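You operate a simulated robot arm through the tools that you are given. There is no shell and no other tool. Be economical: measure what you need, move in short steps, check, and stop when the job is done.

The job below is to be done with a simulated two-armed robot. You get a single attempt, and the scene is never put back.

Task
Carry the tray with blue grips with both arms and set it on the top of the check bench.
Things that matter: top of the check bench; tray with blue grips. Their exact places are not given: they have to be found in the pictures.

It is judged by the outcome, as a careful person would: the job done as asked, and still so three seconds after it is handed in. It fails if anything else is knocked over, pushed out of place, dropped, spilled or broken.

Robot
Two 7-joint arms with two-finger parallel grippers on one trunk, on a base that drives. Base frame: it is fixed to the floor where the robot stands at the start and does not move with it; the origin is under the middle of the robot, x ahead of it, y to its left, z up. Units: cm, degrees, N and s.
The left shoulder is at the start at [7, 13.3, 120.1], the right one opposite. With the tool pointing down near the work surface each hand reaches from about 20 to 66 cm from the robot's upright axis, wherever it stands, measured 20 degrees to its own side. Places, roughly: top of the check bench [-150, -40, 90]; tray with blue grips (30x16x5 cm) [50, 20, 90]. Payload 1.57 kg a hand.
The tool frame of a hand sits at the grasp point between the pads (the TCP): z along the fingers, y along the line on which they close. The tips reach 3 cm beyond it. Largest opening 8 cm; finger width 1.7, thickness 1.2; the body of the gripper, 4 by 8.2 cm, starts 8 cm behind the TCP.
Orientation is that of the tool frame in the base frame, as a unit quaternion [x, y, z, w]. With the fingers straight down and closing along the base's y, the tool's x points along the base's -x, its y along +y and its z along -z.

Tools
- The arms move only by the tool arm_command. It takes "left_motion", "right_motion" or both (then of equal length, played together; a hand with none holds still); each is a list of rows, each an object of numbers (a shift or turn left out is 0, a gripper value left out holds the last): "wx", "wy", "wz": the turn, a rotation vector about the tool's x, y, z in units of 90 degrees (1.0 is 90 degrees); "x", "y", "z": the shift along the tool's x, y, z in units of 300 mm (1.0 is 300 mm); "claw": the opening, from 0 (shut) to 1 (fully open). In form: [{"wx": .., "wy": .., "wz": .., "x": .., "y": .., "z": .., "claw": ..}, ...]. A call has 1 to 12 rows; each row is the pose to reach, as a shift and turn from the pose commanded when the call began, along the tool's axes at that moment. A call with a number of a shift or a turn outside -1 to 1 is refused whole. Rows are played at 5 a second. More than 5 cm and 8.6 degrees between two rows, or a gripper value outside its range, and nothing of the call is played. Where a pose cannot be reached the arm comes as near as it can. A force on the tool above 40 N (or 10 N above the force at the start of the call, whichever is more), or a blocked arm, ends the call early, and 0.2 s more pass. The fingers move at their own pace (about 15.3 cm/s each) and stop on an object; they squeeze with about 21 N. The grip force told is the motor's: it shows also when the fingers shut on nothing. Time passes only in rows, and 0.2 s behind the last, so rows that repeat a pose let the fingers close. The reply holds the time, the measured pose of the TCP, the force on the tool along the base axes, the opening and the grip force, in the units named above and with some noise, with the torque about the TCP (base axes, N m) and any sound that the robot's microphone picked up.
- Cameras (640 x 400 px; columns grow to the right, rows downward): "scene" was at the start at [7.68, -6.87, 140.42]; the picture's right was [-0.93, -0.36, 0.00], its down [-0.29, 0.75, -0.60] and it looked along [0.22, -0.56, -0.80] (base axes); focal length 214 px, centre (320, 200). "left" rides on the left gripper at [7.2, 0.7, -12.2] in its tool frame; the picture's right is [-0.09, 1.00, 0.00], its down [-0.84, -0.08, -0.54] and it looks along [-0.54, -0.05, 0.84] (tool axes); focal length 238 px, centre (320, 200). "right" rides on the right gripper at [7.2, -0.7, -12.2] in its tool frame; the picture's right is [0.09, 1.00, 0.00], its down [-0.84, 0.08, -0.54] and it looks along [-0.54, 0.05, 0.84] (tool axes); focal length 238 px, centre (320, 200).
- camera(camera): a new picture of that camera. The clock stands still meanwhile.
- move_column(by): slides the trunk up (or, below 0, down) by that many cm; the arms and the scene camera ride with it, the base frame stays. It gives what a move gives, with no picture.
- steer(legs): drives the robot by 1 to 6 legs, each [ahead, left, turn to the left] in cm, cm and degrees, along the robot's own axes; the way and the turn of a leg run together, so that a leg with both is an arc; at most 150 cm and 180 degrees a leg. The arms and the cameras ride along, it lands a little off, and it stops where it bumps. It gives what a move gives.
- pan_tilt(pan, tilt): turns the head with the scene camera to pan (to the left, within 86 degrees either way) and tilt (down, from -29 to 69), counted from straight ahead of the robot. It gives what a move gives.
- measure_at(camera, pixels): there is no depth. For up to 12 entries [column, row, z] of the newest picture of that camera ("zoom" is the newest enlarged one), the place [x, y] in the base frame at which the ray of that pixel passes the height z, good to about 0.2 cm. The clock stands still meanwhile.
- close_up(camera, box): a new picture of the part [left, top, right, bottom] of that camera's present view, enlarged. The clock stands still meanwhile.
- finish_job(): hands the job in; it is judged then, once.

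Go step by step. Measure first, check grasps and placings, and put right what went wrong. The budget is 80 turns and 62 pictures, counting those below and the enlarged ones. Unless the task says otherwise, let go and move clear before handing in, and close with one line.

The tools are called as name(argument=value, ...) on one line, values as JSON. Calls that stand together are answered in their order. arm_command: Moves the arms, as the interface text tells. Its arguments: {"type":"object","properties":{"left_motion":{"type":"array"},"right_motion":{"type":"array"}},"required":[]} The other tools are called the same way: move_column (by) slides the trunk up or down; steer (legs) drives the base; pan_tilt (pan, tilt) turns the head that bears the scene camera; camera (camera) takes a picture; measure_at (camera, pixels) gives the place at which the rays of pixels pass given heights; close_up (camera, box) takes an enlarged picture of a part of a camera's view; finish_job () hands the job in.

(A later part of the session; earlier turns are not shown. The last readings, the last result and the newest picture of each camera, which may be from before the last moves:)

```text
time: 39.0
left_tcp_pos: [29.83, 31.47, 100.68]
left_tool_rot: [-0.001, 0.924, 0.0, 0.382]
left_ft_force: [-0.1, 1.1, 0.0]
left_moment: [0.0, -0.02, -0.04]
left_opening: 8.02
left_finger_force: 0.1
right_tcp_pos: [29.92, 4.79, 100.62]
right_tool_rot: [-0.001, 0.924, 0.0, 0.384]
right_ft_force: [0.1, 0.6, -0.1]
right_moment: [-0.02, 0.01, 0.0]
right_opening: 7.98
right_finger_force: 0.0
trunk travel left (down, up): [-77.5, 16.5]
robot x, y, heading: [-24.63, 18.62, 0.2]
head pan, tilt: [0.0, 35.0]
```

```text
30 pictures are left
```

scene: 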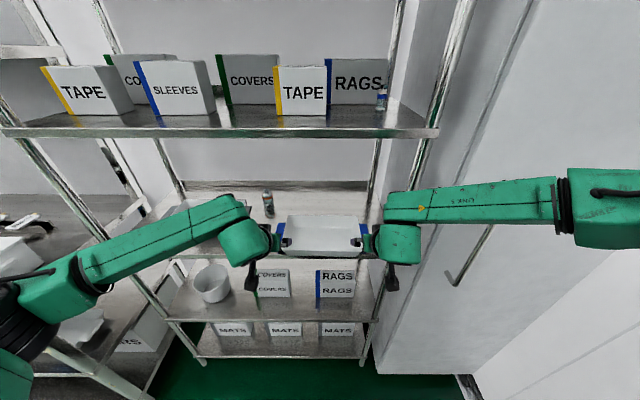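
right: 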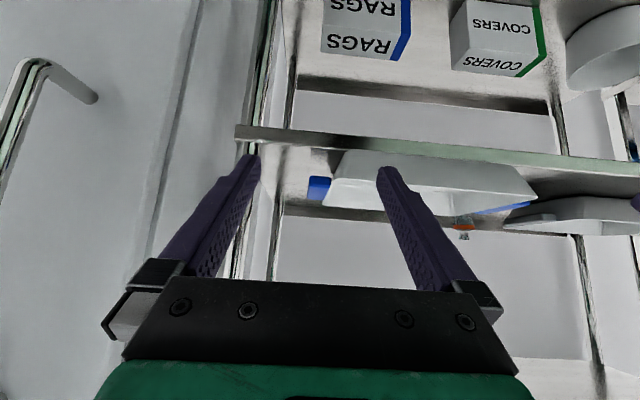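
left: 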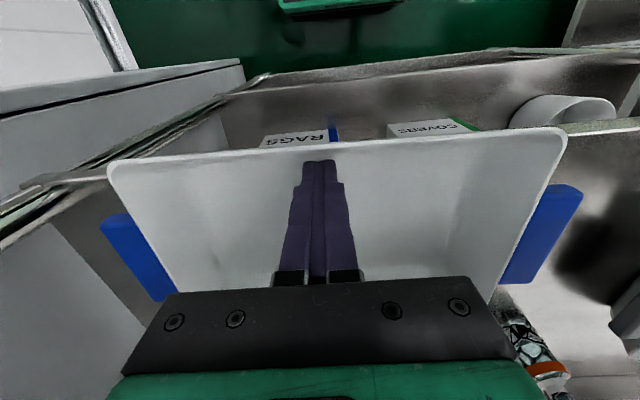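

The right forearm now slants back toward the robot, away from the handle. I extend the remaining 8.5 cm at the same height and check with the hand cameras.

arm_command(left_motion=[{"x": -0.07, "z": 0.07}, {"x": -0.14, "z": 0.14}, {"x": -0.2, "z": 0.2}, {"x": -0.2, "z": 0.2}], right_motion=[{"x": -0.07, "z": 0.07}, {"x": -0.14, "z": 0.14}, {"x": -0.2, "z": 0.2}, {"x": -0.2, "z": 0.2}])

camera(camera="scene")

camera(camera="right")

camera(camera="left")

```text
time: 40.0
left_tcp_pos: [38.26, 31.59, 100.71]
left_tool_rot: [-0.001, 0.924, 0.001, 0.382]
left_ft_force: [-0.5, 0.9, -0.3]
left_moment: [-0.01, -0.02, 0.01]
left_opening: 8.02
left_finger_force: 0.0
right_tcp_pos: [37.55, 4.36, 101.12]
right_tool_rot: [-0.001, 0.924, 0.0, 0.383]
right_ft_force: [0.2, -1.1, 0.2]
right_moment: [-0.01, -0.03, -0.02]
right_opening: 7.99
right_finger_force: 0.1
right hand out of reach, approached as far as the arm can: row 3, 4
trunk travel left (down, up): [-77.5, 16.5]
robot x, y, heading: [-24.53, 18.19, -0.1]
head pan, tilt: [0.0, 35.0]
```

```text
29 pictures are left
```

scene: 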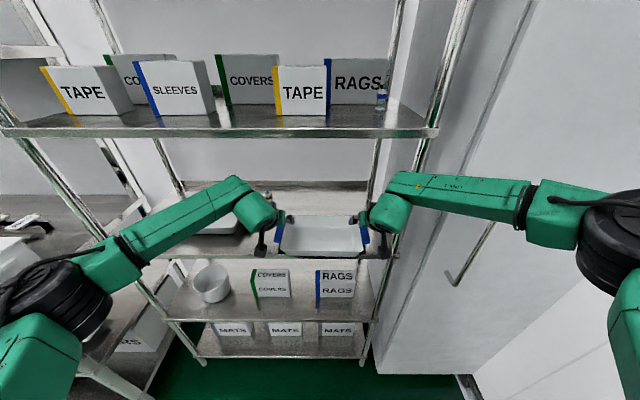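

```text
28 pictures are left
```

right: 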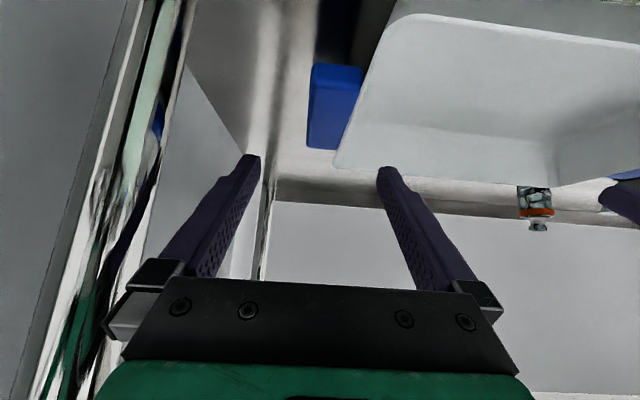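

```text
27 pictures are left
```

left: 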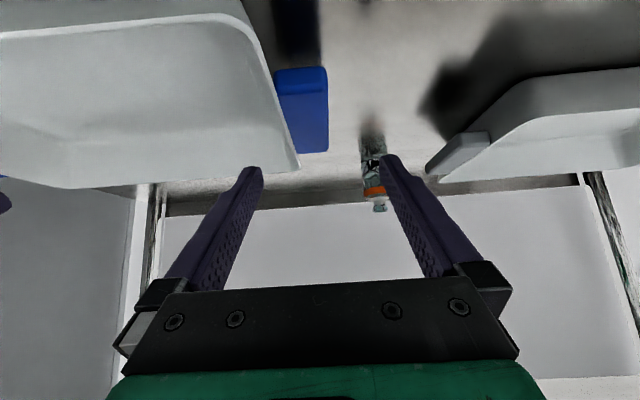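

The tabs lie between the open fingers on both sides (right (335,107), left (303,110)). The right arm is at its limit, so I drive 3 cm ahead to regain reach, then compensate while lowering.

steer(legs=[[3, 0, 0]])

arm_command(left_motion=[{"x": 0.06, "z": -0.06}, {"x": 0.06, "z": -0.06}, {"x": 0.11, "z": -0.01}, {"x": 0.16, "z": 0.04}, {"x": 0.16, "z": 0.04}], right_motion=[{"x": 0.06, "z": -0.06}, {"x": 0.06, "z": -0.06}, {"x": 0.11, "z": -0.01}, {"x": 0.16, "z": 0.04}, {"x": 0.16, "z": 0.04}])

camera(camera="right")

camera(camera="left")

close_up(camera="scene", box=[220, 160, 460, 300])

```text
time: 40.9
left_tcp_pos: [40.98, 31.51, 101.03]
left_tool_rot: [-0.002, 0.923, 0.002, 0.386]
left_ft_force: [-0.7, 0.1, -0.5]
left_moment: [0.0, -0.01, 0.0]
left_opening: 7.99
left_finger_force: 0.0
right_tcp_pos: [40.23, 4.31, 101.39]
right_tool_rot: [0.0, 0.923, -0.001, 0.386]
right_ft_force: [-0.4, -0.1, -0.5]
right_moment: [-0.02, -0.01, -0.01]
right_opening: 7.98
right_finger_force: 0.0
trunk travel left (down, up): [-77.5, 16.5]
robot x, y, heading: [-22.1, 18.31, -0.1]
head pan, tilt: [0.0, 35.0]
```

```text
time: 42.0
left_tcp_pos: [38.84, 31.49, 96.43]
left_tool_rot: [-0.002, 0.924, 0.002, 0.382]
left_ft_force: [0.0, 0.7, -0.5]
left_moment: [0.02, 0.01, -0.01]
left_opening: 8.01
left_finger_force: 0.0
right_tcp_pos: [37.93, 4.17, 97.07]
right_tool_rot: [-0.001, 0.924, 0.001, 0.383]
right_ft_force: [0.5, 0.4, -1.0]
right_moment: [-0.01, -0.01, 0.02]
right_opening: 8.02
right_finger_force: 0.1
right hand out of reach, approached as far as the arm can: row 4, 5
trunk travel left (down, up): [-77.5, 16.5]
robot x, y, heading: [-21.38, 18.52, 0.1]
head pan, tilt: [0.0, 35.0]
```

```text
26 pictures are left
```

right: 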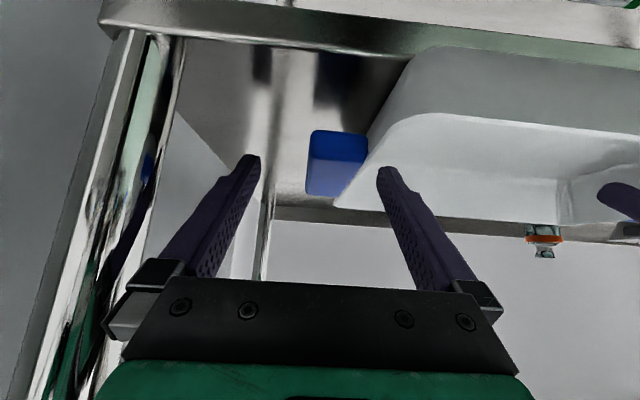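

```text
25 pictures are left
```

left: 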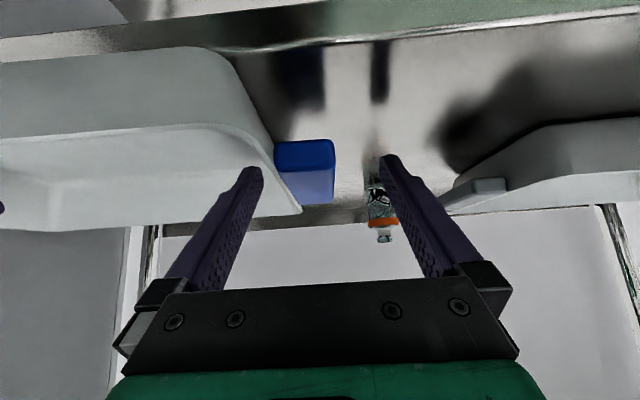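

```text
2.67 times, centred on (340, 230) of scene
```

zoom: 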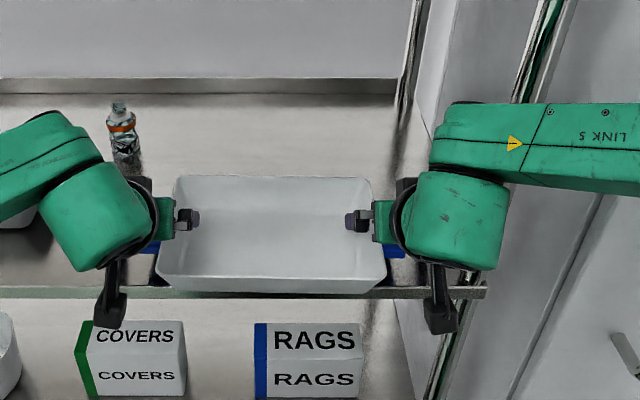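

The right arm is still near its limit, so I lower both hands together with the trunk by 2.2 cm, keeping the arm poses, then check.

move_column(by=-2.2)

arm_command(left_motion=[{"claw": 0.75}, {"claw": 0.6}, {"claw": 0.5}, {"claw": 0.4}, {"claw": 0.3}, {"claw": 0}, {"claw": 0}, {"claw": 0}], right_motion=[{"claw": 0.75}, {"claw": 0.6}, {"claw": 0.5}, {"claw": 0.4}, {"claw": 0.3}, {"claw": 0}, {"claw": 0}, {"claw": 0}])

camera(camera="right")

camera(camera="left")

```text
time: 42.7
left_tcp_pos: [38.98, 31.47, 95.09]
left_tool_rot: [-0.003, 0.921, -0.001, 0.391]
left_ft_force: [8.1, 2.5, 29.8]
left_moment: [-1.2, -0.71, 0.44]
left_opening: 7.88
left_finger_force: 0.0
right_tcp_pos: [37.65, 4.13, 95.09]
right_tool_rot: [-0.001, 0.923, 0.001, 0.386]
right_ft_force: [-0.8, -0.1, -0.1]
right_moment: [-0.04, 0.01, 0.03]
right_opening: 7.99
right_finger_force: 0.1
trunk travel left (down, up): [-75.3, 18.7]
robot x, y, heading: [-21.72, 18.38, -0.1]
head pan, tilt: [0.0, 35.0]
```

```text
time: 43.9
left_tcp_pos: [38.81, 30.33, 94.92]
left_tool_rot: [0.004, 0.921, -0.015, 0.39]
left_ft_force: [-0.3, -19.8, 6.4]
left_moment: [-0.68, 0.05, -0.37]
left_opening: 4.16
left_finger_force: 9.6
right_tcp_pos: [37.84, 5.01, 95.16]
right_tool_rot: [-0.008, 0.923, 0.013, 0.385]
right_ft_force: [2.3, 20.4, 5.4]
right_moment: [0.66, 0.16, 0.31]
right_opening: 4.08
right_finger_force: 9.7
trunk travel left (down, up): [-75.3, 18.7]
robot x, y, heading: [-21.7, 18.16, 0.2]
head pan, tilt: [0.0, 35.0]
stopped in row 5 (left hand): the force on the tool passed its limit at 43 N (the readings are from after the stop); the commanded pose is now the measured one
```

```text
23 pictures are left
```

right: 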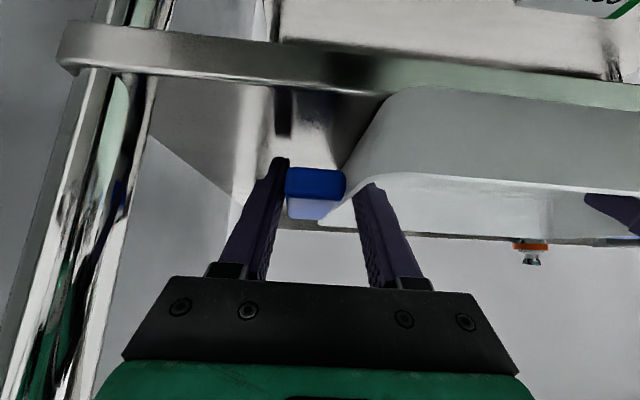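

```text
22 pictures are left
```

left: 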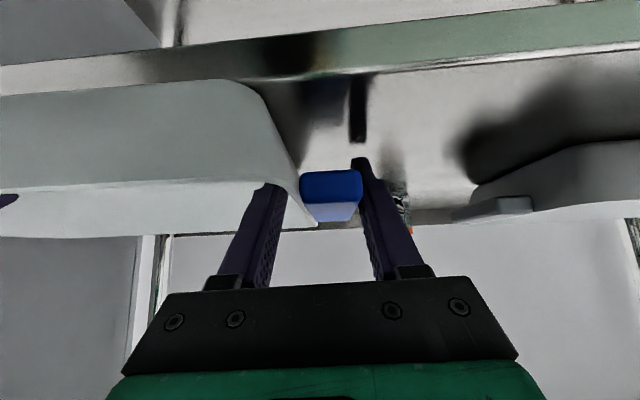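

Both hands have closed on tab plus wall (opening ≈4.1 cm); the stop was only sideways centring force. I let the fingers finish closing and re-read.

arm_command(left_motion=[{"claw": 0.4}, {"claw": 0}, {"claw": 0}, {"claw": 0}], right_motion=[{"claw": 0.4}, {"claw": 0}, {"claw": 0}, {"claw": 0}])

close_up(camera="left", box=[180, 130, 460, 305])

close_up(camera="right", box=[180, 130, 460, 305])

```text
time: 44.9
left_tcp_pos: [38.77, 30.31, 95.13]
left_tool_rot: [0.005, 0.92, -0.015, 0.391]
left_ft_force: [1.0, -34.1, 9.8]
left_moment: [-1.19, -0.12, -0.49]
left_opening: 4.1
left_finger_force: 21.0
right_tcp_pos: [37.66, 5.11, 95.24]
right_tool_rot: [-0.006, 0.923, 0.013, 0.386]
right_ft_force: [-1.8, 35.6, 3.4]
right_moment: [1.15, 0.29, 0.67]
right_opening: 4.02
right_finger_force: 21.0
trunk travel left (down, up): [-75.3, 18.7]
robot x, y, heading: [-21.81, 18.41, 0.0]
head pan, tilt: [0.0, 35.0]
```

```text
2.29 times, centred on (320, 218) of left
```

zoom: 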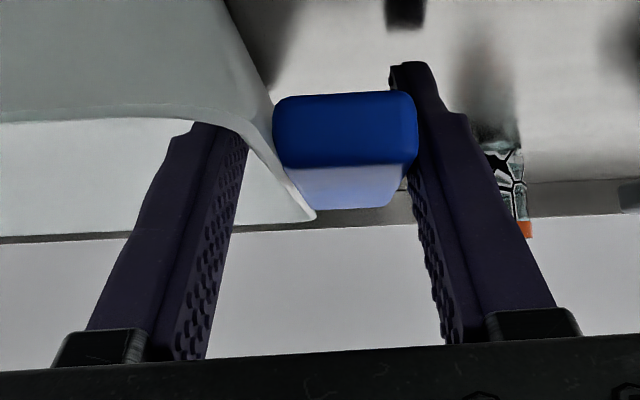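

```text
2.29 times, centred on (320, 218) of right
```

zoom: 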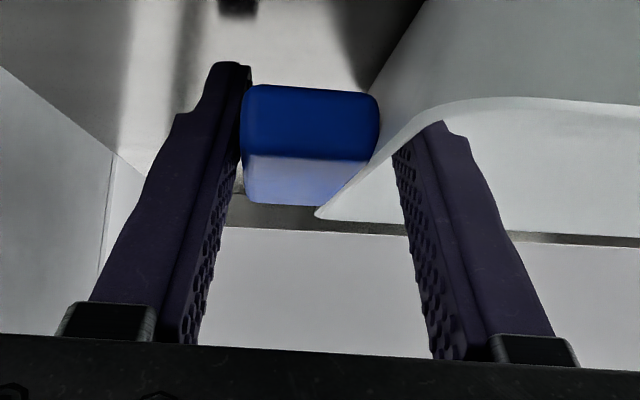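

Both fingers of each hand bear on tab and wall, but the arms pull outward against each other (±35 N). I shift both inward about 1 cm to relieve it.

arm_command(left_motion=[{"y": -0.01, "claw": 0}, {"y": -0.02}, {"y": -0.03}, {"y": -0.03}], right_motion=[{"y": 0.01, "claw": 0}, {"y": 0.02}, {"y": 0.03}, {"y": 0.03}])

```text
time: 45.9
left_tcp_pos: [38.71, 30.18, 95.04]
left_tool_rot: [0.0, 0.921, -0.009, 0.39]
left_ft_force: [-7.1, -6.7, 22.8]
left_moment: [-1.37, -0.08, -1.36]
left_opening: 4.22
left_finger_force: 21.0
right_tcp_pos: [37.39, 4.99, 95.52]
right_tool_rot: [-0.003, 0.923, 0.006, 0.386]
right_ft_force: [6.8, 13.2, -0.5]
right_moment: [0.94, -0.22, 0.05]
right_opening: 4.05
right_finger_force: 21.0
right hand out of reach, approached as far as the arm can: row 2, 3, 4
trunk travel left (down, up): [-75.3, 18.7]
robot x, y, heading: [-21.66, 18.16, -0.0]
head pan, tilt: [0.0, 35.0]
```

Side forces dropped to ≈10 N. Now a small test lift with the trunk, 2 cm.

move_column(by=2)

close_up(camera="scene", box=[180, 140, 480, 320])

camera(camera="right")

```text
time: 46.5
left_tcp_pos: [38.88, 30.43, 96.56]
left_tool_rot: [0.0, 0.923, -0.005, 0.386]
left_ft_force: [-2.9, 5.6, 2.0]
left_moment: [-0.28, 0.31, -0.4]
left_opening: 3.67
left_finger_force: 21.5
right_tcp_pos: [37.52, 4.62, 97.24]
right_tool_rot: [-0.003, 0.923, 0.004, 0.384]
right_ft_force: [-0.5, -6.3, 4.8]
right_moment: [0.4, 0.34, -0.06]
right_opening: 3.35
right_finger_force: 21.1
trunk travel left (down, up): [-77.3, 16.7]
robot x, y, heading: [-21.81, 18.36, -0.0]
head pan, tilt: [0.0, 35.0]
```

```text
2.13 times, centred on (330, 230) of scene
```

zoom: 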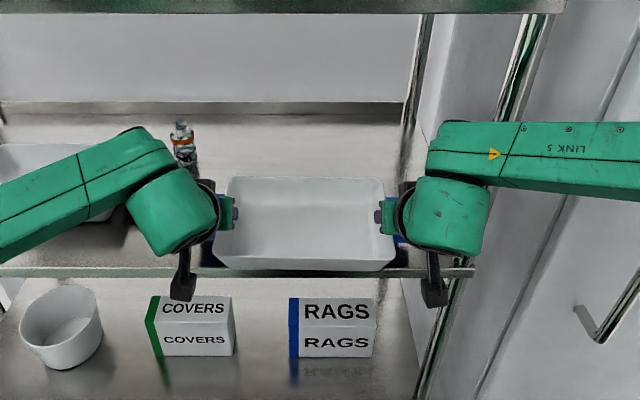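

```text
18 pictures are left
```

right: 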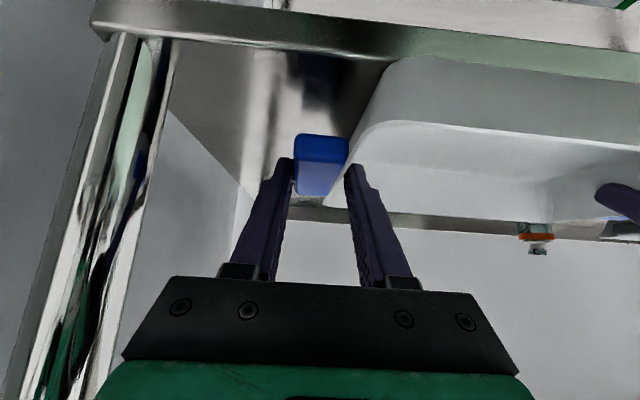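

The tray did not rise: the fingers slid up the flared wall (openings narrowed to 3.4–3.7). A firmer hold is to pinch each tab from the front, one finger above and one below. I measure the tab's height from this right view (front face between rows 135 and 163, top face to 195).

measure_at(camera="right", pixels=[[322, 135, 92], [322, 135, 93], [322, 135, 94], [322, 163, 94], [322, 163, 95], [322, 163, 96], [310, 194, 95], [310, 194, 96], [298, 140, 93], [298, 140, 94], [345, 140, 94], [322, 45, 90]])

close_up(camera="right", box=[240, 100, 440, 225])

```text
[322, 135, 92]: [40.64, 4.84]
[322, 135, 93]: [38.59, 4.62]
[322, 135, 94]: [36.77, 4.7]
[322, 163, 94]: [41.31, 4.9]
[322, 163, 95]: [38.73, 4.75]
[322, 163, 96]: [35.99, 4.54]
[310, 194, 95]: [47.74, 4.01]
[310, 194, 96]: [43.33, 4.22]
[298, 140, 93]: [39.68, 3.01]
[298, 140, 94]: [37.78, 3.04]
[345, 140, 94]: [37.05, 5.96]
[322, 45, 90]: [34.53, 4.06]
```

```text
3.20 times, centred on (340, 162) of right
```

zoom: 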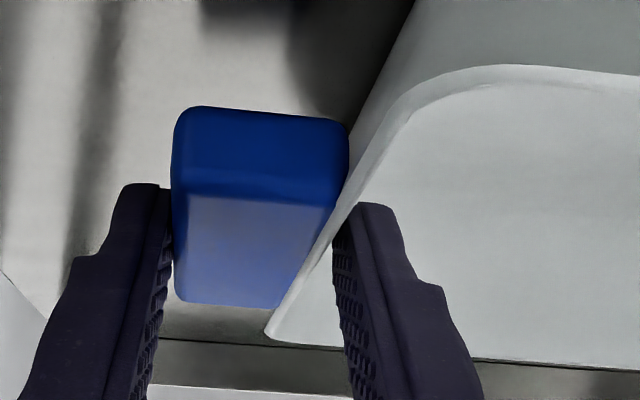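

The right tab spans x≈34.7–43, y≈3–6, z≈95–96.4, with ~3.5 cm free beneath. I open, raise the trunk 4 cm, and retract both hands for reorientation.

arm_command(left_motion=[{"claw": 0.6}, {"claw": 0.8}, {"claw": 0.8}], right_motion=[{"claw": 0.6}, {"claw": 0.8}, {"claw": 0.8}])

move_column(by=4)

arm_command(left_motion=[{"x": 0.08, "z": -0.08}, {"x": 0.16, "z": -0.16}, {"x": 0.24, "z": -0.24}, {"x": 0.32, "z": -0.32}, {"x": 0.4, "z": -0.4}, {"x": 0.4, "z": -0.4}], right_motion=[{"x": 0.08, "z": -0.08}, {"x": 0.16, "z": -0.16}, {"x": 0.24, "z": -0.24}, {"x": 0.32, "z": -0.32}, {"x": 0.4, "z": -0.4}, {"x": 0.4, "z": -0.4}])

camera(camera="scene")

```text
time: 47.3
left_tcp_pos: [38.95, 30.03, 96.67]
left_tool_rot: [0.001, 0.922, -0.007, 0.387]
left_ft_force: [-0.3, 0.1, -0.1]
left_moment: [-0.01, -0.01, 0.01]
left_opening: 6.38
left_finger_force: 0.2
right_tcp_pos: [37.65, 5.04, 97.35]
right_tool_rot: [-0.004, 0.923, 0.007, 0.384]
right_ft_force: [-0.8, -0.9, 0.5]
right_moment: [0.0, 0.02, 0.0]
right_opening: 6.4
right_finger_force: 0.0
trunk travel left (down, up): [-77.3, 16.7]
robot x, y, heading: [-21.68, 18.71, 0.1]
head pan, tilt: [0.0, 35.0]
```

```text
time: 48.2
left_tcp_pos: [38.95, 29.88, 100.66]
left_tool_rot: [0.001, 0.922, -0.008, 0.387]
left_ft_force: [0.7, 0.7, -0.8]
left_moment: [0.01, -0.01, -0.01]
left_opening: 6.4
left_finger_force: 0.1
right_tcp_pos: [37.66, 5.08, 101.15]
right_tool_rot: [-0.004, 0.923, 0.007, 0.384]
right_ft_force: [-0.6, -0.3, 0.0]
right_moment: [0.0, -0.01, -0.01]
right_opening: 6.39
right_finger_force: 0.1
trunk travel left (down, up): [-81.3, 12.7]
robot x, y, heading: [-21.73, 18.34, 0.2]
head pan, tilt: [0.0, 35.0]
```

```text
time: 49.6
left_tcp_pos: [22.09, 30.12, 100.39]
left_tool_rot: [0.001, 0.922, -0.008, 0.388]
left_ft_force: [0.8, 0.4, -0.5]
left_moment: [0.0, -0.03, -0.03]
left_opening: 6.41
left_finger_force: 0.0
right_tcp_pos: [20.75, 4.73, 101.06]
right_tool_rot: [-0.005, 0.923, 0.007, 0.384]
right_ft_force: [-0.3, 0.8, 0.0]
right_moment: [0.03, 0.0, -0.03]
right_opening: 6.4
right_finger_force: 0.1
trunk travel left (down, up): [-81.3, 12.7]
robot x, y, heading: [-21.66, 18.05, 0.2]
head pan, tilt: [0.0, 35.0]
```

```text
16 pictures are left
```

scene: 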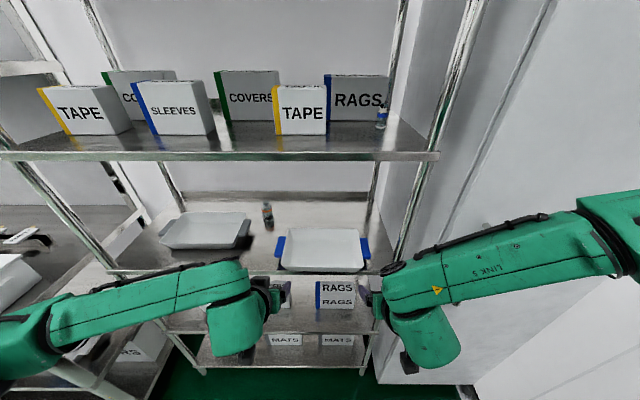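

Hands are out. I re-measure the tray from this picture (rim corners, tabs) while I still have it.

measure_at(camera="scene", pixels=[[281, 269, 96], [364, 271, 96], [286, 231, 96], [358, 231, 96], [274, 255, 96], [370, 263, 96], [276, 237, 96], [366, 238, 96]])

arm_command(left_motion=[{"wy": -0.09}, {"wy": -0.18}, {"wy": -0.27}, {"wy": -0.36}, {"wy": -0.45}, {"wy": -0.505}, {"wy": -0.505}], right_motion=[{"wy": -0.09}, {"wy": -0.18}, {"wy": -0.27}, {"wy": -0.36}, {"wy": -0.45}, {"wy": -0.5}, {"wy": -0.5}])

```text
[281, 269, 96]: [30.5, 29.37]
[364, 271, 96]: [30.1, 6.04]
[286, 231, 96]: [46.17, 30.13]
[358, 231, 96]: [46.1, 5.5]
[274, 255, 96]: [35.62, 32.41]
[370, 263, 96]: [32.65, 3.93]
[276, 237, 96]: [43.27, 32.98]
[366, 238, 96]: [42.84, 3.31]
```

```text
time: 51.2
left_tcp_pos: [21.11, 27.15, 102.71]
left_tool_rot: [-0.003, 0.701, -0.008, 0.714]
left_ft_force: [0.3, 0.2, 0.3]
left_moment: [0.01, 0.02, -0.03]
left_opening: 6.4
left_finger_force: 0.1
left hand out of reach, approached as far as the arm can: row 2, 4, 5, 6, 7
right_tcp_pos: [24.09, 7.92, 115.56]
right_tool_rot: [0.005, 0.724, 0.0, 0.69]
right_ft_force: [-0.2, 0.7, 0.4]
right_moment: [-0.03, -0.01, -0.01]
right_opening: 6.4
right_finger_force: 0.0
right hand out of reach, approached as far as the arm can: row 3, 4, 5, 6, 7
trunk travel left (down, up): [-81.3, 12.7]
robot x, y, heading: [-22.03, 18.18, 0.1]
head pan, tilt: [0.0, 35.0]
```

Horizontal pitch was reached but the arms are cramped with shoulders high above the hands. I lower the trunk 15 cm, then raise the hands relative to it while rolling 90° (cameras outward).

move_column(by=-15)

arm_command(left_motion=[{"x": -0.05, "wz": 0.085}, {"x": -0.1, "wz": 0.17}, {"x": -0.15, "wz": 0.255}, {"x": -0.2, "wz": 0.34}, {"x": -0.25, "wz": 0.425}, {"x": -0.3, "wz": 0.51}, {"x": -0.35, "wz": 0.595}, {"x": -0.4, "wz": 0.68}, {"x": -0.45, "wz": 0.765}, {"x": -0.5, "wz": 0.85}, {"x": -0.5, "wz": 0.93}, {"x": -0.5, "wz": 1.0}], right_motion=[{"x": -0.05, "wz": -0.085}, {"x": -0.1, "wz": -0.17}, {"x": -0.15, "wz": -0.255}, {"x": -0.2, "wz": -0.34}, {"x": -0.25, "wz": -0.425}, {"x": -0.3, "wz": -0.51}, {"x": -0.35, "wz": -0.595}, {"x": -0.4, "wz": -0.68}, {"x": -0.45, "wz": -0.765}, {"x": -0.5, "wz": -0.85}, {"x": -0.5, "wz": -0.93}, {"x": -0.5, "wz": -1.0}])

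camera(camera="scene")

```text
time: 52.9
left_tcp_pos: [21.21, 27.1, 87.67]
left_tool_rot: [-0.002, 0.701, -0.007, 0.713]
left_ft_force: [0.9, 0.0, 0.6]
left_moment: [-0.03, 0.0, 0.0]
left_opening: 6.4
left_finger_force: 0.0
right_tcp_pos: [24.19, 7.9, 100.46]
right_tool_rot: [0.005, 0.725, 0.002, 0.689]
right_ft_force: [-0.4, -0.2, 0.3]
right_moment: [0.02, 0.03, -0.01]
right_opening: 6.39
right_finger_force: 0.0
trunk travel left (down, up): [-66.3, 27.7]
robot x, y, heading: [-21.65, 18.42, -0.3]
head pan, tilt: [0.0, 35.0]
```

```text
time: 54.4
left_tcp_pos: [18.31, 28.37, 90.19]
left_tool_rot: [0.277, 0.716, 0.254, 0.588]
left_ft_force: [0.5, 0.8, 0.4]
left_moment: [0.0, -0.01, -0.01]
left_opening: 6.4
left_finger_force: 0.0
right_tcp_pos: [24.45, 7.73, 109.59]
right_tool_rot: [-0.283, 0.668, -0.272, 0.632]
right_ft_force: [0.0, -0.8, 0.3]
right_moment: [0.02, 0.01, 0.01]
right_opening: 6.42
right_finger_force: 0.1
right hand out of reach, approached as far as the arm can: row 1
trunk travel left (down, up): [-66.3, 27.7]
robot x, y, heading: [-21.89, 18.34, -0.1]
head pan, tilt: [0.0, 35.0]
stopped in row 7 (left hand): the arm was blocked; the commanded pose is now the measured one
```

```text
15 pictures are left
```

scene: 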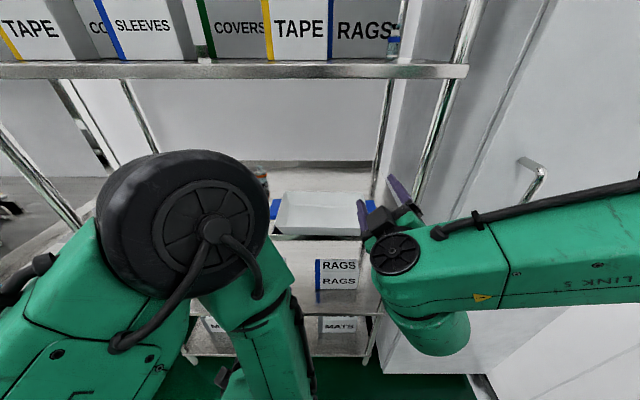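

The left arm switched to an elbow-up shape and got blocked half-way through the roll; the right rolled 45° fine. I ease the left hand forward, outward and up into free space, and continue the right roll.

arm_command(left_motion=[{"x": -0.006, "y": 0.07, "z": 0.035}, {"x": -0.012, "y": 0.14, "z": 0.07}, {"x": -0.018, "y": 0.21, "z": 0.1}, {"x": -0.024, "y": 0.28, "z": 0.13}, {"x": -0.024, "y": 0.28, "z": 0.13}, {"x": -0.024, "y": 0.28, "z": 0.13}, {"x": -0.024, "y": 0.28, "z": 0.13}], right_motion=[{"wz": -0.08}, {"wz": -0.16}, {"wz": -0.24}, {"wz": -0.32}, {"wz": -0.4}, {"wz": -0.48}, {"wz": -0.49}])

```text
time: 56.0
left_tcp_pos: [23.6, 33.06, 95.62]
left_tool_rot: [0.282, 0.714, 0.255, 0.589]
left_ft_force: [-0.5, 0.6, 0.6]
left_moment: [-0.03, 0.01, -0.02]
left_opening: 6.41
left_finger_force: 0.2
left hand out of reach, approached as far as the arm can: row 4, 5, 6, 7
right_tcp_pos: [24.45, 7.71, 109.59]
right_tool_rot: [0.514, -0.511, 0.49, -0.484]
right_ft_force: [-0.5, -0.9, -0.5]
right_moment: [0.0, 0.02, 0.0]
right_opening: 6.39
right_finger_force: 0.0
trunk travel left (down, up): [-66.3, 27.7]
robot x, y, heading: [-21.9, 18.32, -0.0]
head pan, tilt: [0.0, 35.0]
```

The right hand is now horizontal with a full roll. I level the left's pitch (10° low) first.

arm_command(left_motion=[{"wx": -0.04, "wy": -0.041}, {"wx": -0.079, "wy": -0.082}, {"wx": -0.079, "wy": -0.082}])

arm_command(left_motion=[{"wz": 0.08}, {"wz": 0.16}, {"wz": 0.24}, {"wz": 0.32}, {"wz": 0.4}, {"wz": 0.48}, {"wz": 0.48}])

camera(camera="scene")

```text
time: 56.8
left_tcp_pos: [23.37, 32.37, 96.04]
left_tool_rot: [0.259, 0.658, 0.28, 0.65]
left_ft_force: [0.1, 0.0, -0.4]
left_moment: [-0.01, -0.01, -0.03]
left_opening: 6.42
left_finger_force: 0.1
left hand out of reach, approached as far as the arm can: row 2, 3
right_tcp_pos: [24.45, 7.76, 109.53]
right_tool_rot: [0.514, -0.513, 0.49, -0.483]
right_ft_force: [0.1, -0.1, -0.2]
right_moment: [0.01, 0.02, 0.0]
right_opening: 6.38
right_finger_force: 0.1
trunk travel left (down, up): [-66.3, 27.7]
robot x, y, heading: [-21.46, 18.26, -0.1]
head pan, tilt: [0.0, 35.0]
```

```text
time: 58.4
left_tcp_pos: [23.42, 32.18, 96.08]
left_tool_rot: [0.484, 0.515, 0.5, 0.501]
left_ft_force: [-0.1, 0.9, 0.3]
left_moment: [-0.04, -0.01, 0.0]
left_opening: 6.4
left_finger_force: 0.1
right_tcp_pos: [24.46, 7.71, 109.54]
right_tool_rot: [0.514, -0.513, 0.489, -0.484]
right_ft_force: [-1.2, -0.8, -1.5]
right_moment: [0.0, 0.0, 0.01]
right_opening: 6.42
right_finger_force: 0.1
trunk travel left (down, up): [-66.3, 27.7]
robot x, y, heading: [-21.54, 17.93, 0.2]
head pan, tilt: [0.0, 35.0]
```

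```text
14 pictures are left
```

scene: 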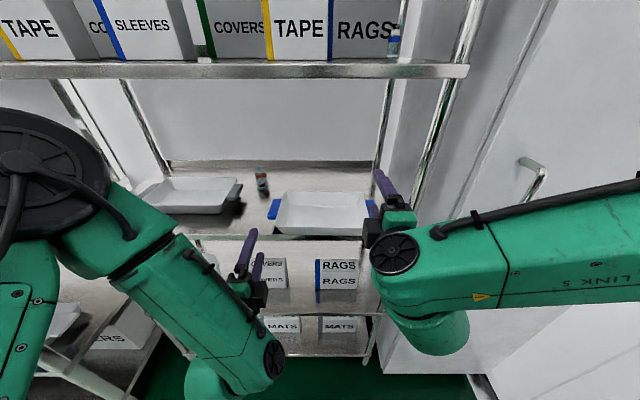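

Both grippers are horizontal, fingers stacked vertically. I bring the right hand to y≈4.4, z≈95.6 (correcting 3° pitch) and narrow both openings to 4 cm.

arm_command(left_motion=[{"claw": 0.5}, {"claw": 0.5}, {"claw": 0.5}, {"claw": 0.5}, {"claw": 0.5}, {"claw": 0.5}, {"claw": 0.5}], right_motion=[{"x": 0.025, "y": 0.09, "wx": 0.01, "claw": 0.5}, {"x": 0.05, "y": 0.18, "wx": 0.02}, {"x": 0.075, "y": 0.27, "wx": 0.034}, {"x": 0.1, "y": 0.36, "wx": 0.034}, {"x": 0.11, "y": 0.42, "wx": 0.034}, {"x": 0.11, "y": 0.464, "wx": 0.034}, {"x": 0.11, "y": 0.464, "wx": 0.034}])

```text
time: 60.0
left_tcp_pos: [23.48, 32.42, 96.14]
left_tool_rot: [0.484, 0.516, 0.499, 0.501]
left_ft_force: [0.1, -0.1, -0.5]
left_moment: [-0.03, 0.01, -0.01]
left_opening: 4.0
left_finger_force: 0.0
right_tcp_pos: [25.24, 6.26, 102.49]
right_tool_rot: [0.5, -0.502, 0.503, -0.495]
right_ft_force: [0.5, -1.4, 0.2]
right_moment: [0.01, 0.03, 0.01]
right_opening: 4.03
right_finger_force: 0.0
right hand out of reach, approached as far as the arm can: row 2, 3, 4, 5, 6, 7
trunk travel left (down, up): [-66.3, 27.7]
robot x, y, heading: [-22.01, 18.47, 0.0]
head pan, tilt: [0.0, 35.0]
```

The right hand stops at z=102.5, so I lower the trunk 7 cm more and raise the left by the same amount.

move_column(by=-7)

arm_command(left_motion=[{"y": 0.08}, {"y": 0.16}, {"y": 0.22}, {"y": 0.22}], right_motion=[{"y": -0.08}, {"y": -0.15}, {"y": -0.23}, {"y": -0.23}])

camera(camera="scene")

```text
time: 61.1
left_tcp_pos: [23.4, 32.42, 89.08]
left_tool_rot: [0.483, 0.516, 0.499, 0.502]
left_ft_force: [0.2, 0.0, 0.2]
left_moment: [0.0, 0.03, -0.01]
left_opening: 4.0
left_finger_force: 0.0
right_tcp_pos: [25.09, 6.38, 95.49]
right_tool_rot: [0.5, -0.501, 0.503, -0.495]
right_ft_force: [0.6, 0.1, -0.2]
right_moment: [0.04, -0.01, -0.02]
right_opening: 4.0
right_finger_force: 0.2
trunk travel left (down, up): [-59.3, 34.7]
robot x, y, heading: [-21.6, 18.24, -0.1]
head pan, tilt: [0.0, 35.0]
```

```text
time: 62.1
left_tcp_pos: [23.01, 33.29, 93.05]
left_tool_rot: [0.44, 0.601, 0.439, 0.502]
left_ft_force: [-0.9, 0.5, -0.5]
left_moment: [0.02, -0.01, 0.0]
left_opening: 4.02
left_finger_force: 0.0
left hand out of reach, approached as far as the arm can: row 2, 3, 4
right_tcp_pos: [25.48, 6.36, 102.37]
right_tool_rot: [0.501, -0.501, 0.503, -0.495]
right_ft_force: [-0.1, 0.2, 0.4]
right_moment: [0.02, 0.05, -0.01]
right_opening: 4.02
right_finger_force: 0.0
trunk travel left (down, up): [-59.3, 34.7]
robot x, y, heading: [-21.78, 18.25, -0.1]
head pan, tilt: [0.0, 35.0]
stopped in row 4 (left hand): the arm was blocked; the commanded pose is now the measured one
```

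```text
13 pictures are left
```

scene: 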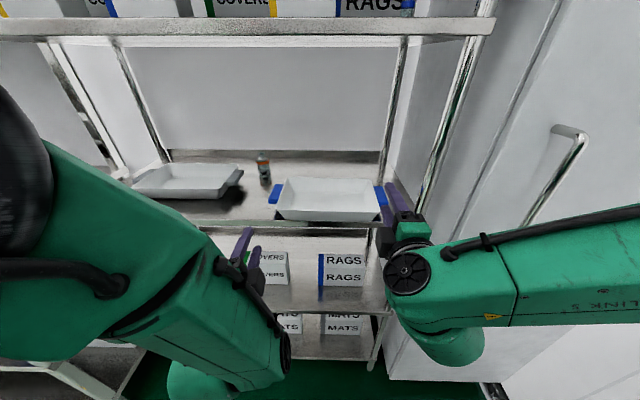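

The left arm is too folded here and the right was raised by my mistaken offset. I back up 5 cm and extend both hands forward to x≈30 while correcting heights and the left's orientation.

steer(legs=[[-5, 0, 0]])

arm_command(left_motion=[{"x": -0.02, "y": 0.015, "z": 0.1, "wz": 0.03, "wx": -0.015, "wy": -0.01}, {"x": -0.04, "y": 0.04, "z": 0.2, "wz": 0.06, "wx": -0.03, "wy": -0.025}, {"x": -0.06, "y": 0.07, "z": 0.29, "wz": 0.1, "wx": -0.05, "wy": -0.04}, {"x": -0.094, "y": 0.112, "z": 0.383, "wz": 0.14, "wx": -0.07, "wy": -0.055}, {"x": -0.094, "y": 0.112, "z": 0.383, "wz": 0.14, "wx": -0.07, "wy": -0.055}, {"x": -0.094, "y": 0.112, "z": 0.383, "wz": 0.14, "wx": -0.07, "wy": -0.055}], right_motion=[{"x": 0.017, "y": 0.06, "z": 0.08}, {"x": 0.034, "y": 0.12, "z": 0.16}, {"x": 0.05, "y": 0.18, "z": 0.24}, {"x": 0.067, "y": 0.227, "z": 0.317}, {"x": 0.067, "y": 0.227, "z": 0.317}, {"x": 0.067, "y": 0.227, "z": 0.317}])

```text
time: 63.0
left_tcp_pos: [18.14, 33.2, 93.11]
left_tool_rot: [0.44, 0.601, 0.439, 0.503]
left_ft_force: [-0.5, 0.1, 1.1]
left_moment: [0.01, 0.0, 0.0]
left_opening: 3.98
left_finger_force: 0.0
right_tcp_pos: [20.5, 6.3, 102.34]
right_tool_rot: [0.501, -0.501, 0.502, -0.496]
right_ft_force: [0.0, 1.3, 0.9]
right_moment: [-0.02, -0.01, 0.0]
right_opening: 3.98
right_finger_force: 0.1
trunk travel left (down, up): [-59.3, 34.7]
robot x, y, heading: [-26.54, 18.64, 0.0]
head pan, tilt: [0.0, 35.0]
```

```text
time: 64.4
left_tcp_pos: [30.19, 32.02, 95.84]
left_tool_rot: [0.493, 0.504, 0.506, 0.498]
left_ft_force: [-0.8, 0.6, 0.3]
left_moment: [-0.01, -0.01, 0.01]
left_opening: 3.97
left_finger_force: 0.0
right_tcp_pos: [28.38, 4.24, 98.16]
right_tool_rot: [-0.501, 0.504, -0.502, 0.494]
right_ft_force: [0.2, 0.4, 0.2]
right_moment: [-0.02, 0.02, 0.0]
right_opening: 4.02
right_finger_force: 0.0
right hand out of reach, approached as far as the arm can: row 3, 4, 5, 6
trunk travel left (down, up): [-59.3, 34.7]
robot x, y, heading: [-26.44, 18.16, -0.0]
head pan, tilt: [0.0, 35.0]
```

Left is right on target; the right is limited at (28.4, 4.2, 98.2). I lower the trunk 2.6 cm so the right is at tab height, lift the left to match, then check with pictures before driving in.

move_column(by=-2.6)

arm_command(left_motion=[{"y": 0.04, "z": -0.02}, {"y": 0.08, "z": -0.04}, {"y": 0.08, "z": -0.04}])

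camera(camera="right")

camera(camera="scene")

```text
time: 65.1
left_tcp_pos: [30.1, 31.9, 93.79]
left_tool_rot: [0.489, 0.5, 0.51, 0.502]
left_ft_force: [9.4, 2.3, 27.7]
left_moment: [0.25, -0.95, 0.0]
left_opening: 1.58
left_finger_force: 0.1
right_tcp_pos: [28.07, 4.14, 95.75]
right_tool_rot: [-0.5, 0.503, -0.502, 0.494]
right_ft_force: [0.5, -0.2, 0.6]
right_moment: [-0.01, -0.01, 0.02]
right_opening: 3.99
right_finger_force: 0.1
trunk travel left (down, up): [-56.7, 37.3]
robot x, y, heading: [-26.65, 18.8, -0.0]
head pan, tilt: [0.0, 35.0]
```

```text
time: 65.9
left_tcp_pos: [28.89, 32.07, 95.37]
left_tool_rot: [0.494, 0.504, 0.504, 0.497]
left_ft_force: [0.2, 0.2, -0.6]
left_moment: [-0.03, 0.0, -0.03]
left_opening: 3.98
left_finger_force: 0.0
right_tcp_pos: [28.45, 4.13, 95.48]
right_tool_rot: [-0.501, 0.504, -0.501, 0.493]
right_ft_force: [-0.1, 0.1, 0.3]
right_moment: [-0.02, 0.0, 0.02]
right_opening: 4.0
right_finger_force: 0.1
trunk travel left (down, up): [-56.7, 37.3]
robot x, y, heading: [-26.29, 18.14, -0.0]
head pan, tilt: [0.0, 35.0]
```

```text
12 pictures are left
```

right: 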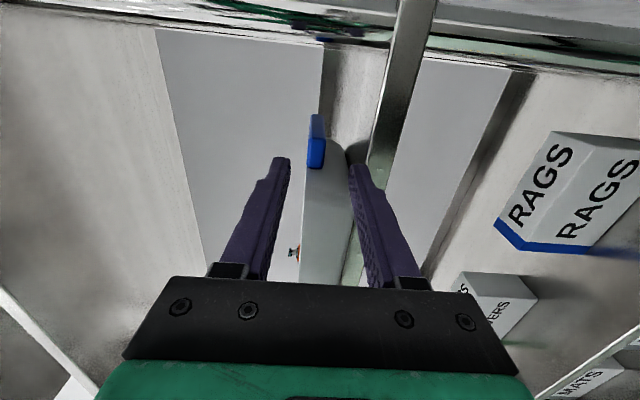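

```text
11 pictures are left
```

scene: 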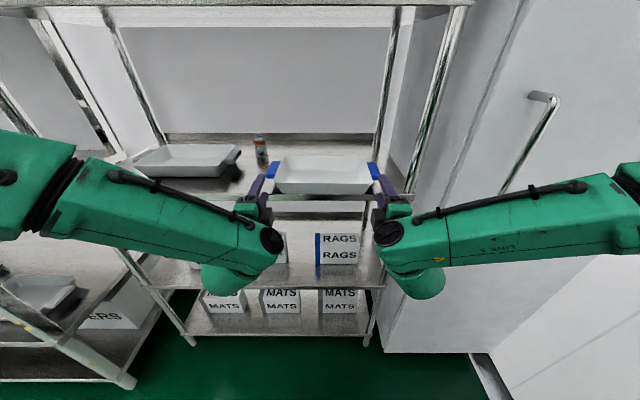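

Tab (316,140) is centred between the right's upper and lower fingers, both hands at z≈95.4 and the forearm slants back from the handle. I drive 10 cm in.

steer(legs=[[9.8, 0, 0]])

camera(camera="right")

camera(camera="left")

```text
time: 67.1
left_tcp_pos: [38.62, 31.96, 95.5]
left_tool_rot: [0.492, 0.505, 0.505, 0.498]
left_ft_force: [0.5, 0.5, 0.1]
left_moment: [-0.01, -0.02, 0.01]
left_opening: 3.99
left_finger_force: 0.1
right_tcp_pos: [38.09, 4.15, 95.48]
right_tool_rot: [-0.501, 0.504, -0.502, 0.493]
right_ft_force: [0.5, -0.3, -0.7]
right_moment: [0.0, -0.03, -0.02]
right_opening: 4.0
right_finger_force: 0.2
trunk travel left (down, up): [-56.7, 37.3]
robot x, y, heading: [-16.5, 18.07, 0.1]
head pan, tilt: [0.0, 35.0]
```

```text
10 pictures are left
```

right: 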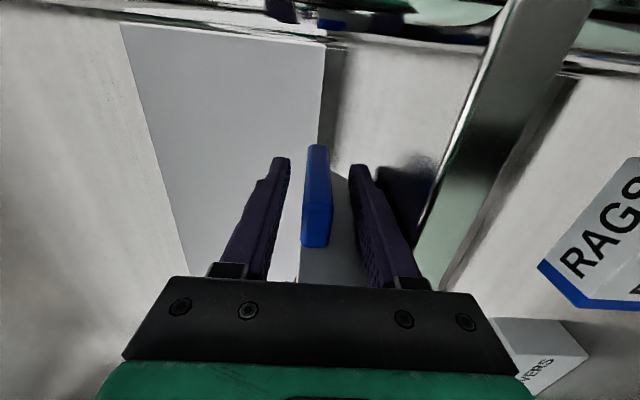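

```text
9 pictures are left
```

left: 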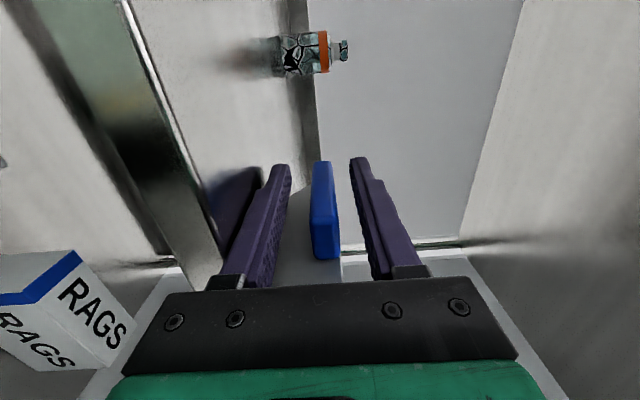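

Both tabs sit between the upper and lower fingers, overlapping about 4 cm. I close both grippers.

arm_command(left_motion=[{"claw": 0.4}, {"claw": 0.32}, {"claw": 0.26}, {"claw": 0.2}, {"claw": 0.1}, {"claw": 0}, {"claw": 0}, {"claw": 0}], right_motion=[{"claw": 0.4}, {"claw": 0.32}, {"claw": 0.26}, {"claw": 0.2}, {"claw": 0.1}, {"claw": 0}, {"claw": 0}, {"claw": 0}])

move_column(by=2)

camera(camera="scene")

```text
time: 68.9
left_tcp_pos: [38.47, 31.97, 95.7]
left_tool_rot: [0.492, 0.503, 0.507, 0.499]
left_ft_force: [5.0, 1.2, 12.8]
left_moment: [0.04, 1.2, 0.04]
left_opening: 1.54
left_finger_force: 21.3
right_tcp_pos: [37.93, 4.28, 95.78]
right_tool_rot: [0.5, -0.502, 0.503, -0.495]
right_ft_force: [2.9, -0.6, 10.0]
right_moment: [0.1, -0.9, 0.03]
right_opening: 1.5
right_finger_force: 20.6
trunk travel left (down, up): [-56.7, 37.3]
robot x, y, heading: [-16.8, 18.56, 0.1]
head pan, tilt: [0.0, 35.0]
```

```text
time: 69.5
left_tcp_pos: [38.55, 32.1, 97.51]
left_tool_rot: [0.493, 0.505, 0.505, 0.497]
left_ft_force: [0.8, 2.0, -1.0]
left_moment: [0.02, 1.1, -0.44]
left_opening: 1.48
left_finger_force: 21.0
right_tcp_pos: [38.06, 4.23, 97.49]
right_tool_rot: [-0.501, 0.504, -0.501, 0.494]
right_ft_force: [-0.4, -0.7, -1.1]
right_moment: [0.09, -1.12, 0.45]
right_opening: 1.5
right_finger_force: 21.0
trunk travel left (down, up): [-58.7, 35.3]
robot x, y, heading: [-17.19, 18.8, 0.2]
head pan, tilt: [0.0, 35.0]
```

```text
8 pictures are left
```

scene: 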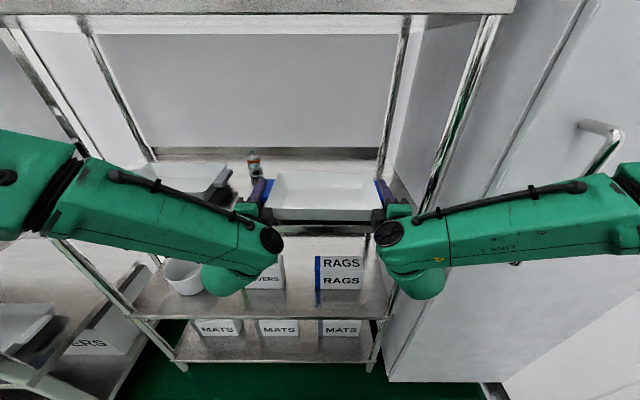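

The tray is held level and off the shelf (tab grips 1.5 cm, both hands loaded equally). I raise 3 cm more, back out 12 cm, and look to the back-right.

move_column(by=3)

steer(legs=[[-12, 0, 0]])

pan_tilt(pan=-86, tilt=25)

camera(camera="scene")

```text
time: 70.3
left_tcp_pos: [38.75, 32.01, 100.49]
left_tool_rot: [0.493, 0.504, 0.505, 0.497]
left_ft_force: [-0.6, 0.0, -2.0]
left_moment: [0.07, 1.09, 0.0]
left_opening: 1.47
left_finger_force: 20.9
right_tcp_pos: [38.17, 4.15, 100.5]
right_tool_rot: [-0.502, 0.504, -0.501, 0.493]
right_ft_force: [1.0, 0.5, -0.6]
right_moment: [0.16, -1.11, -0.15]
right_opening: 1.47
right_finger_force: 20.4
trunk travel left (down, up): [-61.7, 32.3]
robot x, y, heading: [-16.57, 18.48, 0.1]
head pan, tilt: [0.0, 35.0]
```

```text
time: 71.5
left_tcp_pos: [26.77, 32.02, 100.49]
left_tool_rot: [0.493, 0.504, 0.505, 0.497]
left_ft_force: [-1.4, -0.3, -0.8]
left_moment: [0.08, 1.1, -0.18]
left_opening: 1.47
left_finger_force: 21.0
right_tcp_pos: [26.27, 4.25, 100.42]
right_tool_rot: [-0.501, 0.504, -0.501, 0.493]
right_ft_force: [1.4, 0.1, -0.8]
right_moment: [0.14, -1.06, -0.04]
right_opening: 1.51
right_finger_force: 20.7
trunk travel left (down, up): [-61.7, 32.3]
robot x, y, heading: [-28.55, 18.32, 0.0]
head pan, tilt: [0.0, 35.0]
```

```text
time: 73.1
left_tcp_pos: [26.77, 31.92, 100.63]
left_tool_rot: [0.492, 0.505, 0.506, 0.497]
left_ft_force: [0.2, -0.8, -2.1]
left_moment: [0.07, 1.07, 0.12]
left_opening: 1.49
left_finger_force: 21.0
right_tcp_pos: [26.3, 4.22, 100.58]
right_tool_rot: [-0.501, 0.504, -0.501, 0.494]
right_ft_force: [-0.8, 1.2, -0.2]
right_moment: [0.15, -1.08, -0.06]
right_opening: 1.47
right_finger_force: 20.8
trunk travel left (down, up): [-61.7, 32.3]
robot x, y, heading: [-28.72, 18.07, -0.0]
head pan, tilt: [-85.9, 25.0]
```

```text
7 pictures are left
```

scene: 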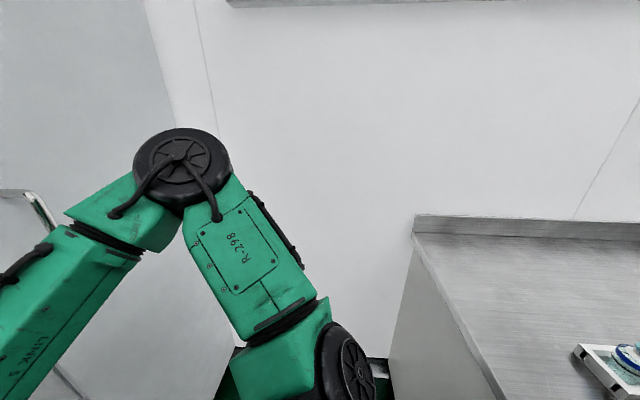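

A metal-topped bench stands right-behind, with a small item at (610,370). I measure its edges.

measure_at(camera="scene", pixels=[[413, 235, 90], [450, 310, 90], [495, 395, 90], [575, 350, 90], [620, 395, 90], [635, 345, 90], [635, 245, 90], [413, 235, 80], [495, 395, 80]])

```text
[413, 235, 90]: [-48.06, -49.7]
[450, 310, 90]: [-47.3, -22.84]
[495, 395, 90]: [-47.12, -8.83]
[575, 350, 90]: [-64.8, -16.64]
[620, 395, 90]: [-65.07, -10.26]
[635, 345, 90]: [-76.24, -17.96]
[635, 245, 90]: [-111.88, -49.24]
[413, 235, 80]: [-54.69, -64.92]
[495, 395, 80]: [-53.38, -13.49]
```

The bench spans x<-47 from y≈-50 (wall) up past y≈-9, so there's no room to turn here. I slide left 22 cm (tray is above shelf level, clear of posts) and look back-right again.

steer(legs=[[0, 22, 0]])

pan_tilt(pan=-86, tilt=40)

camera(camera="scene")

```text
time: 74.8
left_tcp_pos: [26.68, 53.96, 100.5]
left_tool_rot: [0.493, 0.504, 0.505, 0.498]
left_ft_force: [-2.7, -0.4, -1.8]
left_moment: [0.03, 1.07, -0.16]
left_opening: 1.47
left_finger_force: 21.7
right_tcp_pos: [26.24, 26.19, 100.6]
right_tool_rot: [-0.501, 0.503, -0.502, 0.495]
right_ft_force: [0.5, 0.4, -0.4]
right_moment: [0.14, -1.04, -0.23]
right_opening: 1.48
right_finger_force: 21.0
trunk travel left (down, up): [-61.7, 32.3]
robot x, y, heading: [-28.53, 40.5, 0.1]
head pan, tilt: [-85.9, 25.0]
```

```text
time: 75.6
left_tcp_pos: [26.67, 54.02, 100.46]
left_tool_rot: [0.493, 0.505, 0.505, 0.497]
left_ft_force: [2.2, 0.9, -0.5]
left_moment: [0.08, 1.06, 0.11]
left_opening: 1.48
left_finger_force: 20.6
right_tcp_pos: [26.18, 26.3, 100.59]
right_tool_rot: [-0.502, 0.504, -0.5, 0.494]
right_ft_force: [-2.0, -0.4, 0.0]
right_moment: [0.09, -1.05, 0.38]
right_opening: 1.49
right_finger_force: 20.8
trunk travel left (down, up): [-61.7, 32.3]
robot x, y, heading: [-28.73, 40.38, 0.0]
head pan, tilt: [-85.9, 40.0]
```

```text
6 pictures are left
```

scene: 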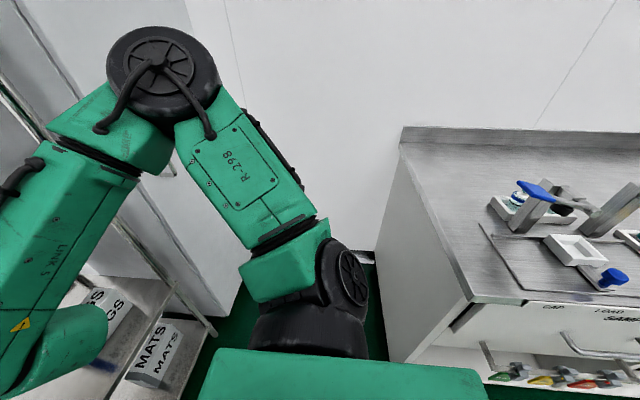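

The bench front faces +y, with fixtures on top at (560,240) and drawers labelled under (470–640,305). I measure its front corner and fixtures.

measure_at(camera="scene", pixels=[[470, 300, 90], [402, 140, 90], [635, 305, 90], [483, 225, 90], [530, 288, 90], [500, 205, 90], [610, 270, 90], [630, 140, 90]])

```text
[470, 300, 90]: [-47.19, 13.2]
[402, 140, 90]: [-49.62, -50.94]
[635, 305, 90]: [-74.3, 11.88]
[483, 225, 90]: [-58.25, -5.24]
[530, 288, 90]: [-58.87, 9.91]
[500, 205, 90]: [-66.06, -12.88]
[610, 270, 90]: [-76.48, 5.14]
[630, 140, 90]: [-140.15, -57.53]
```

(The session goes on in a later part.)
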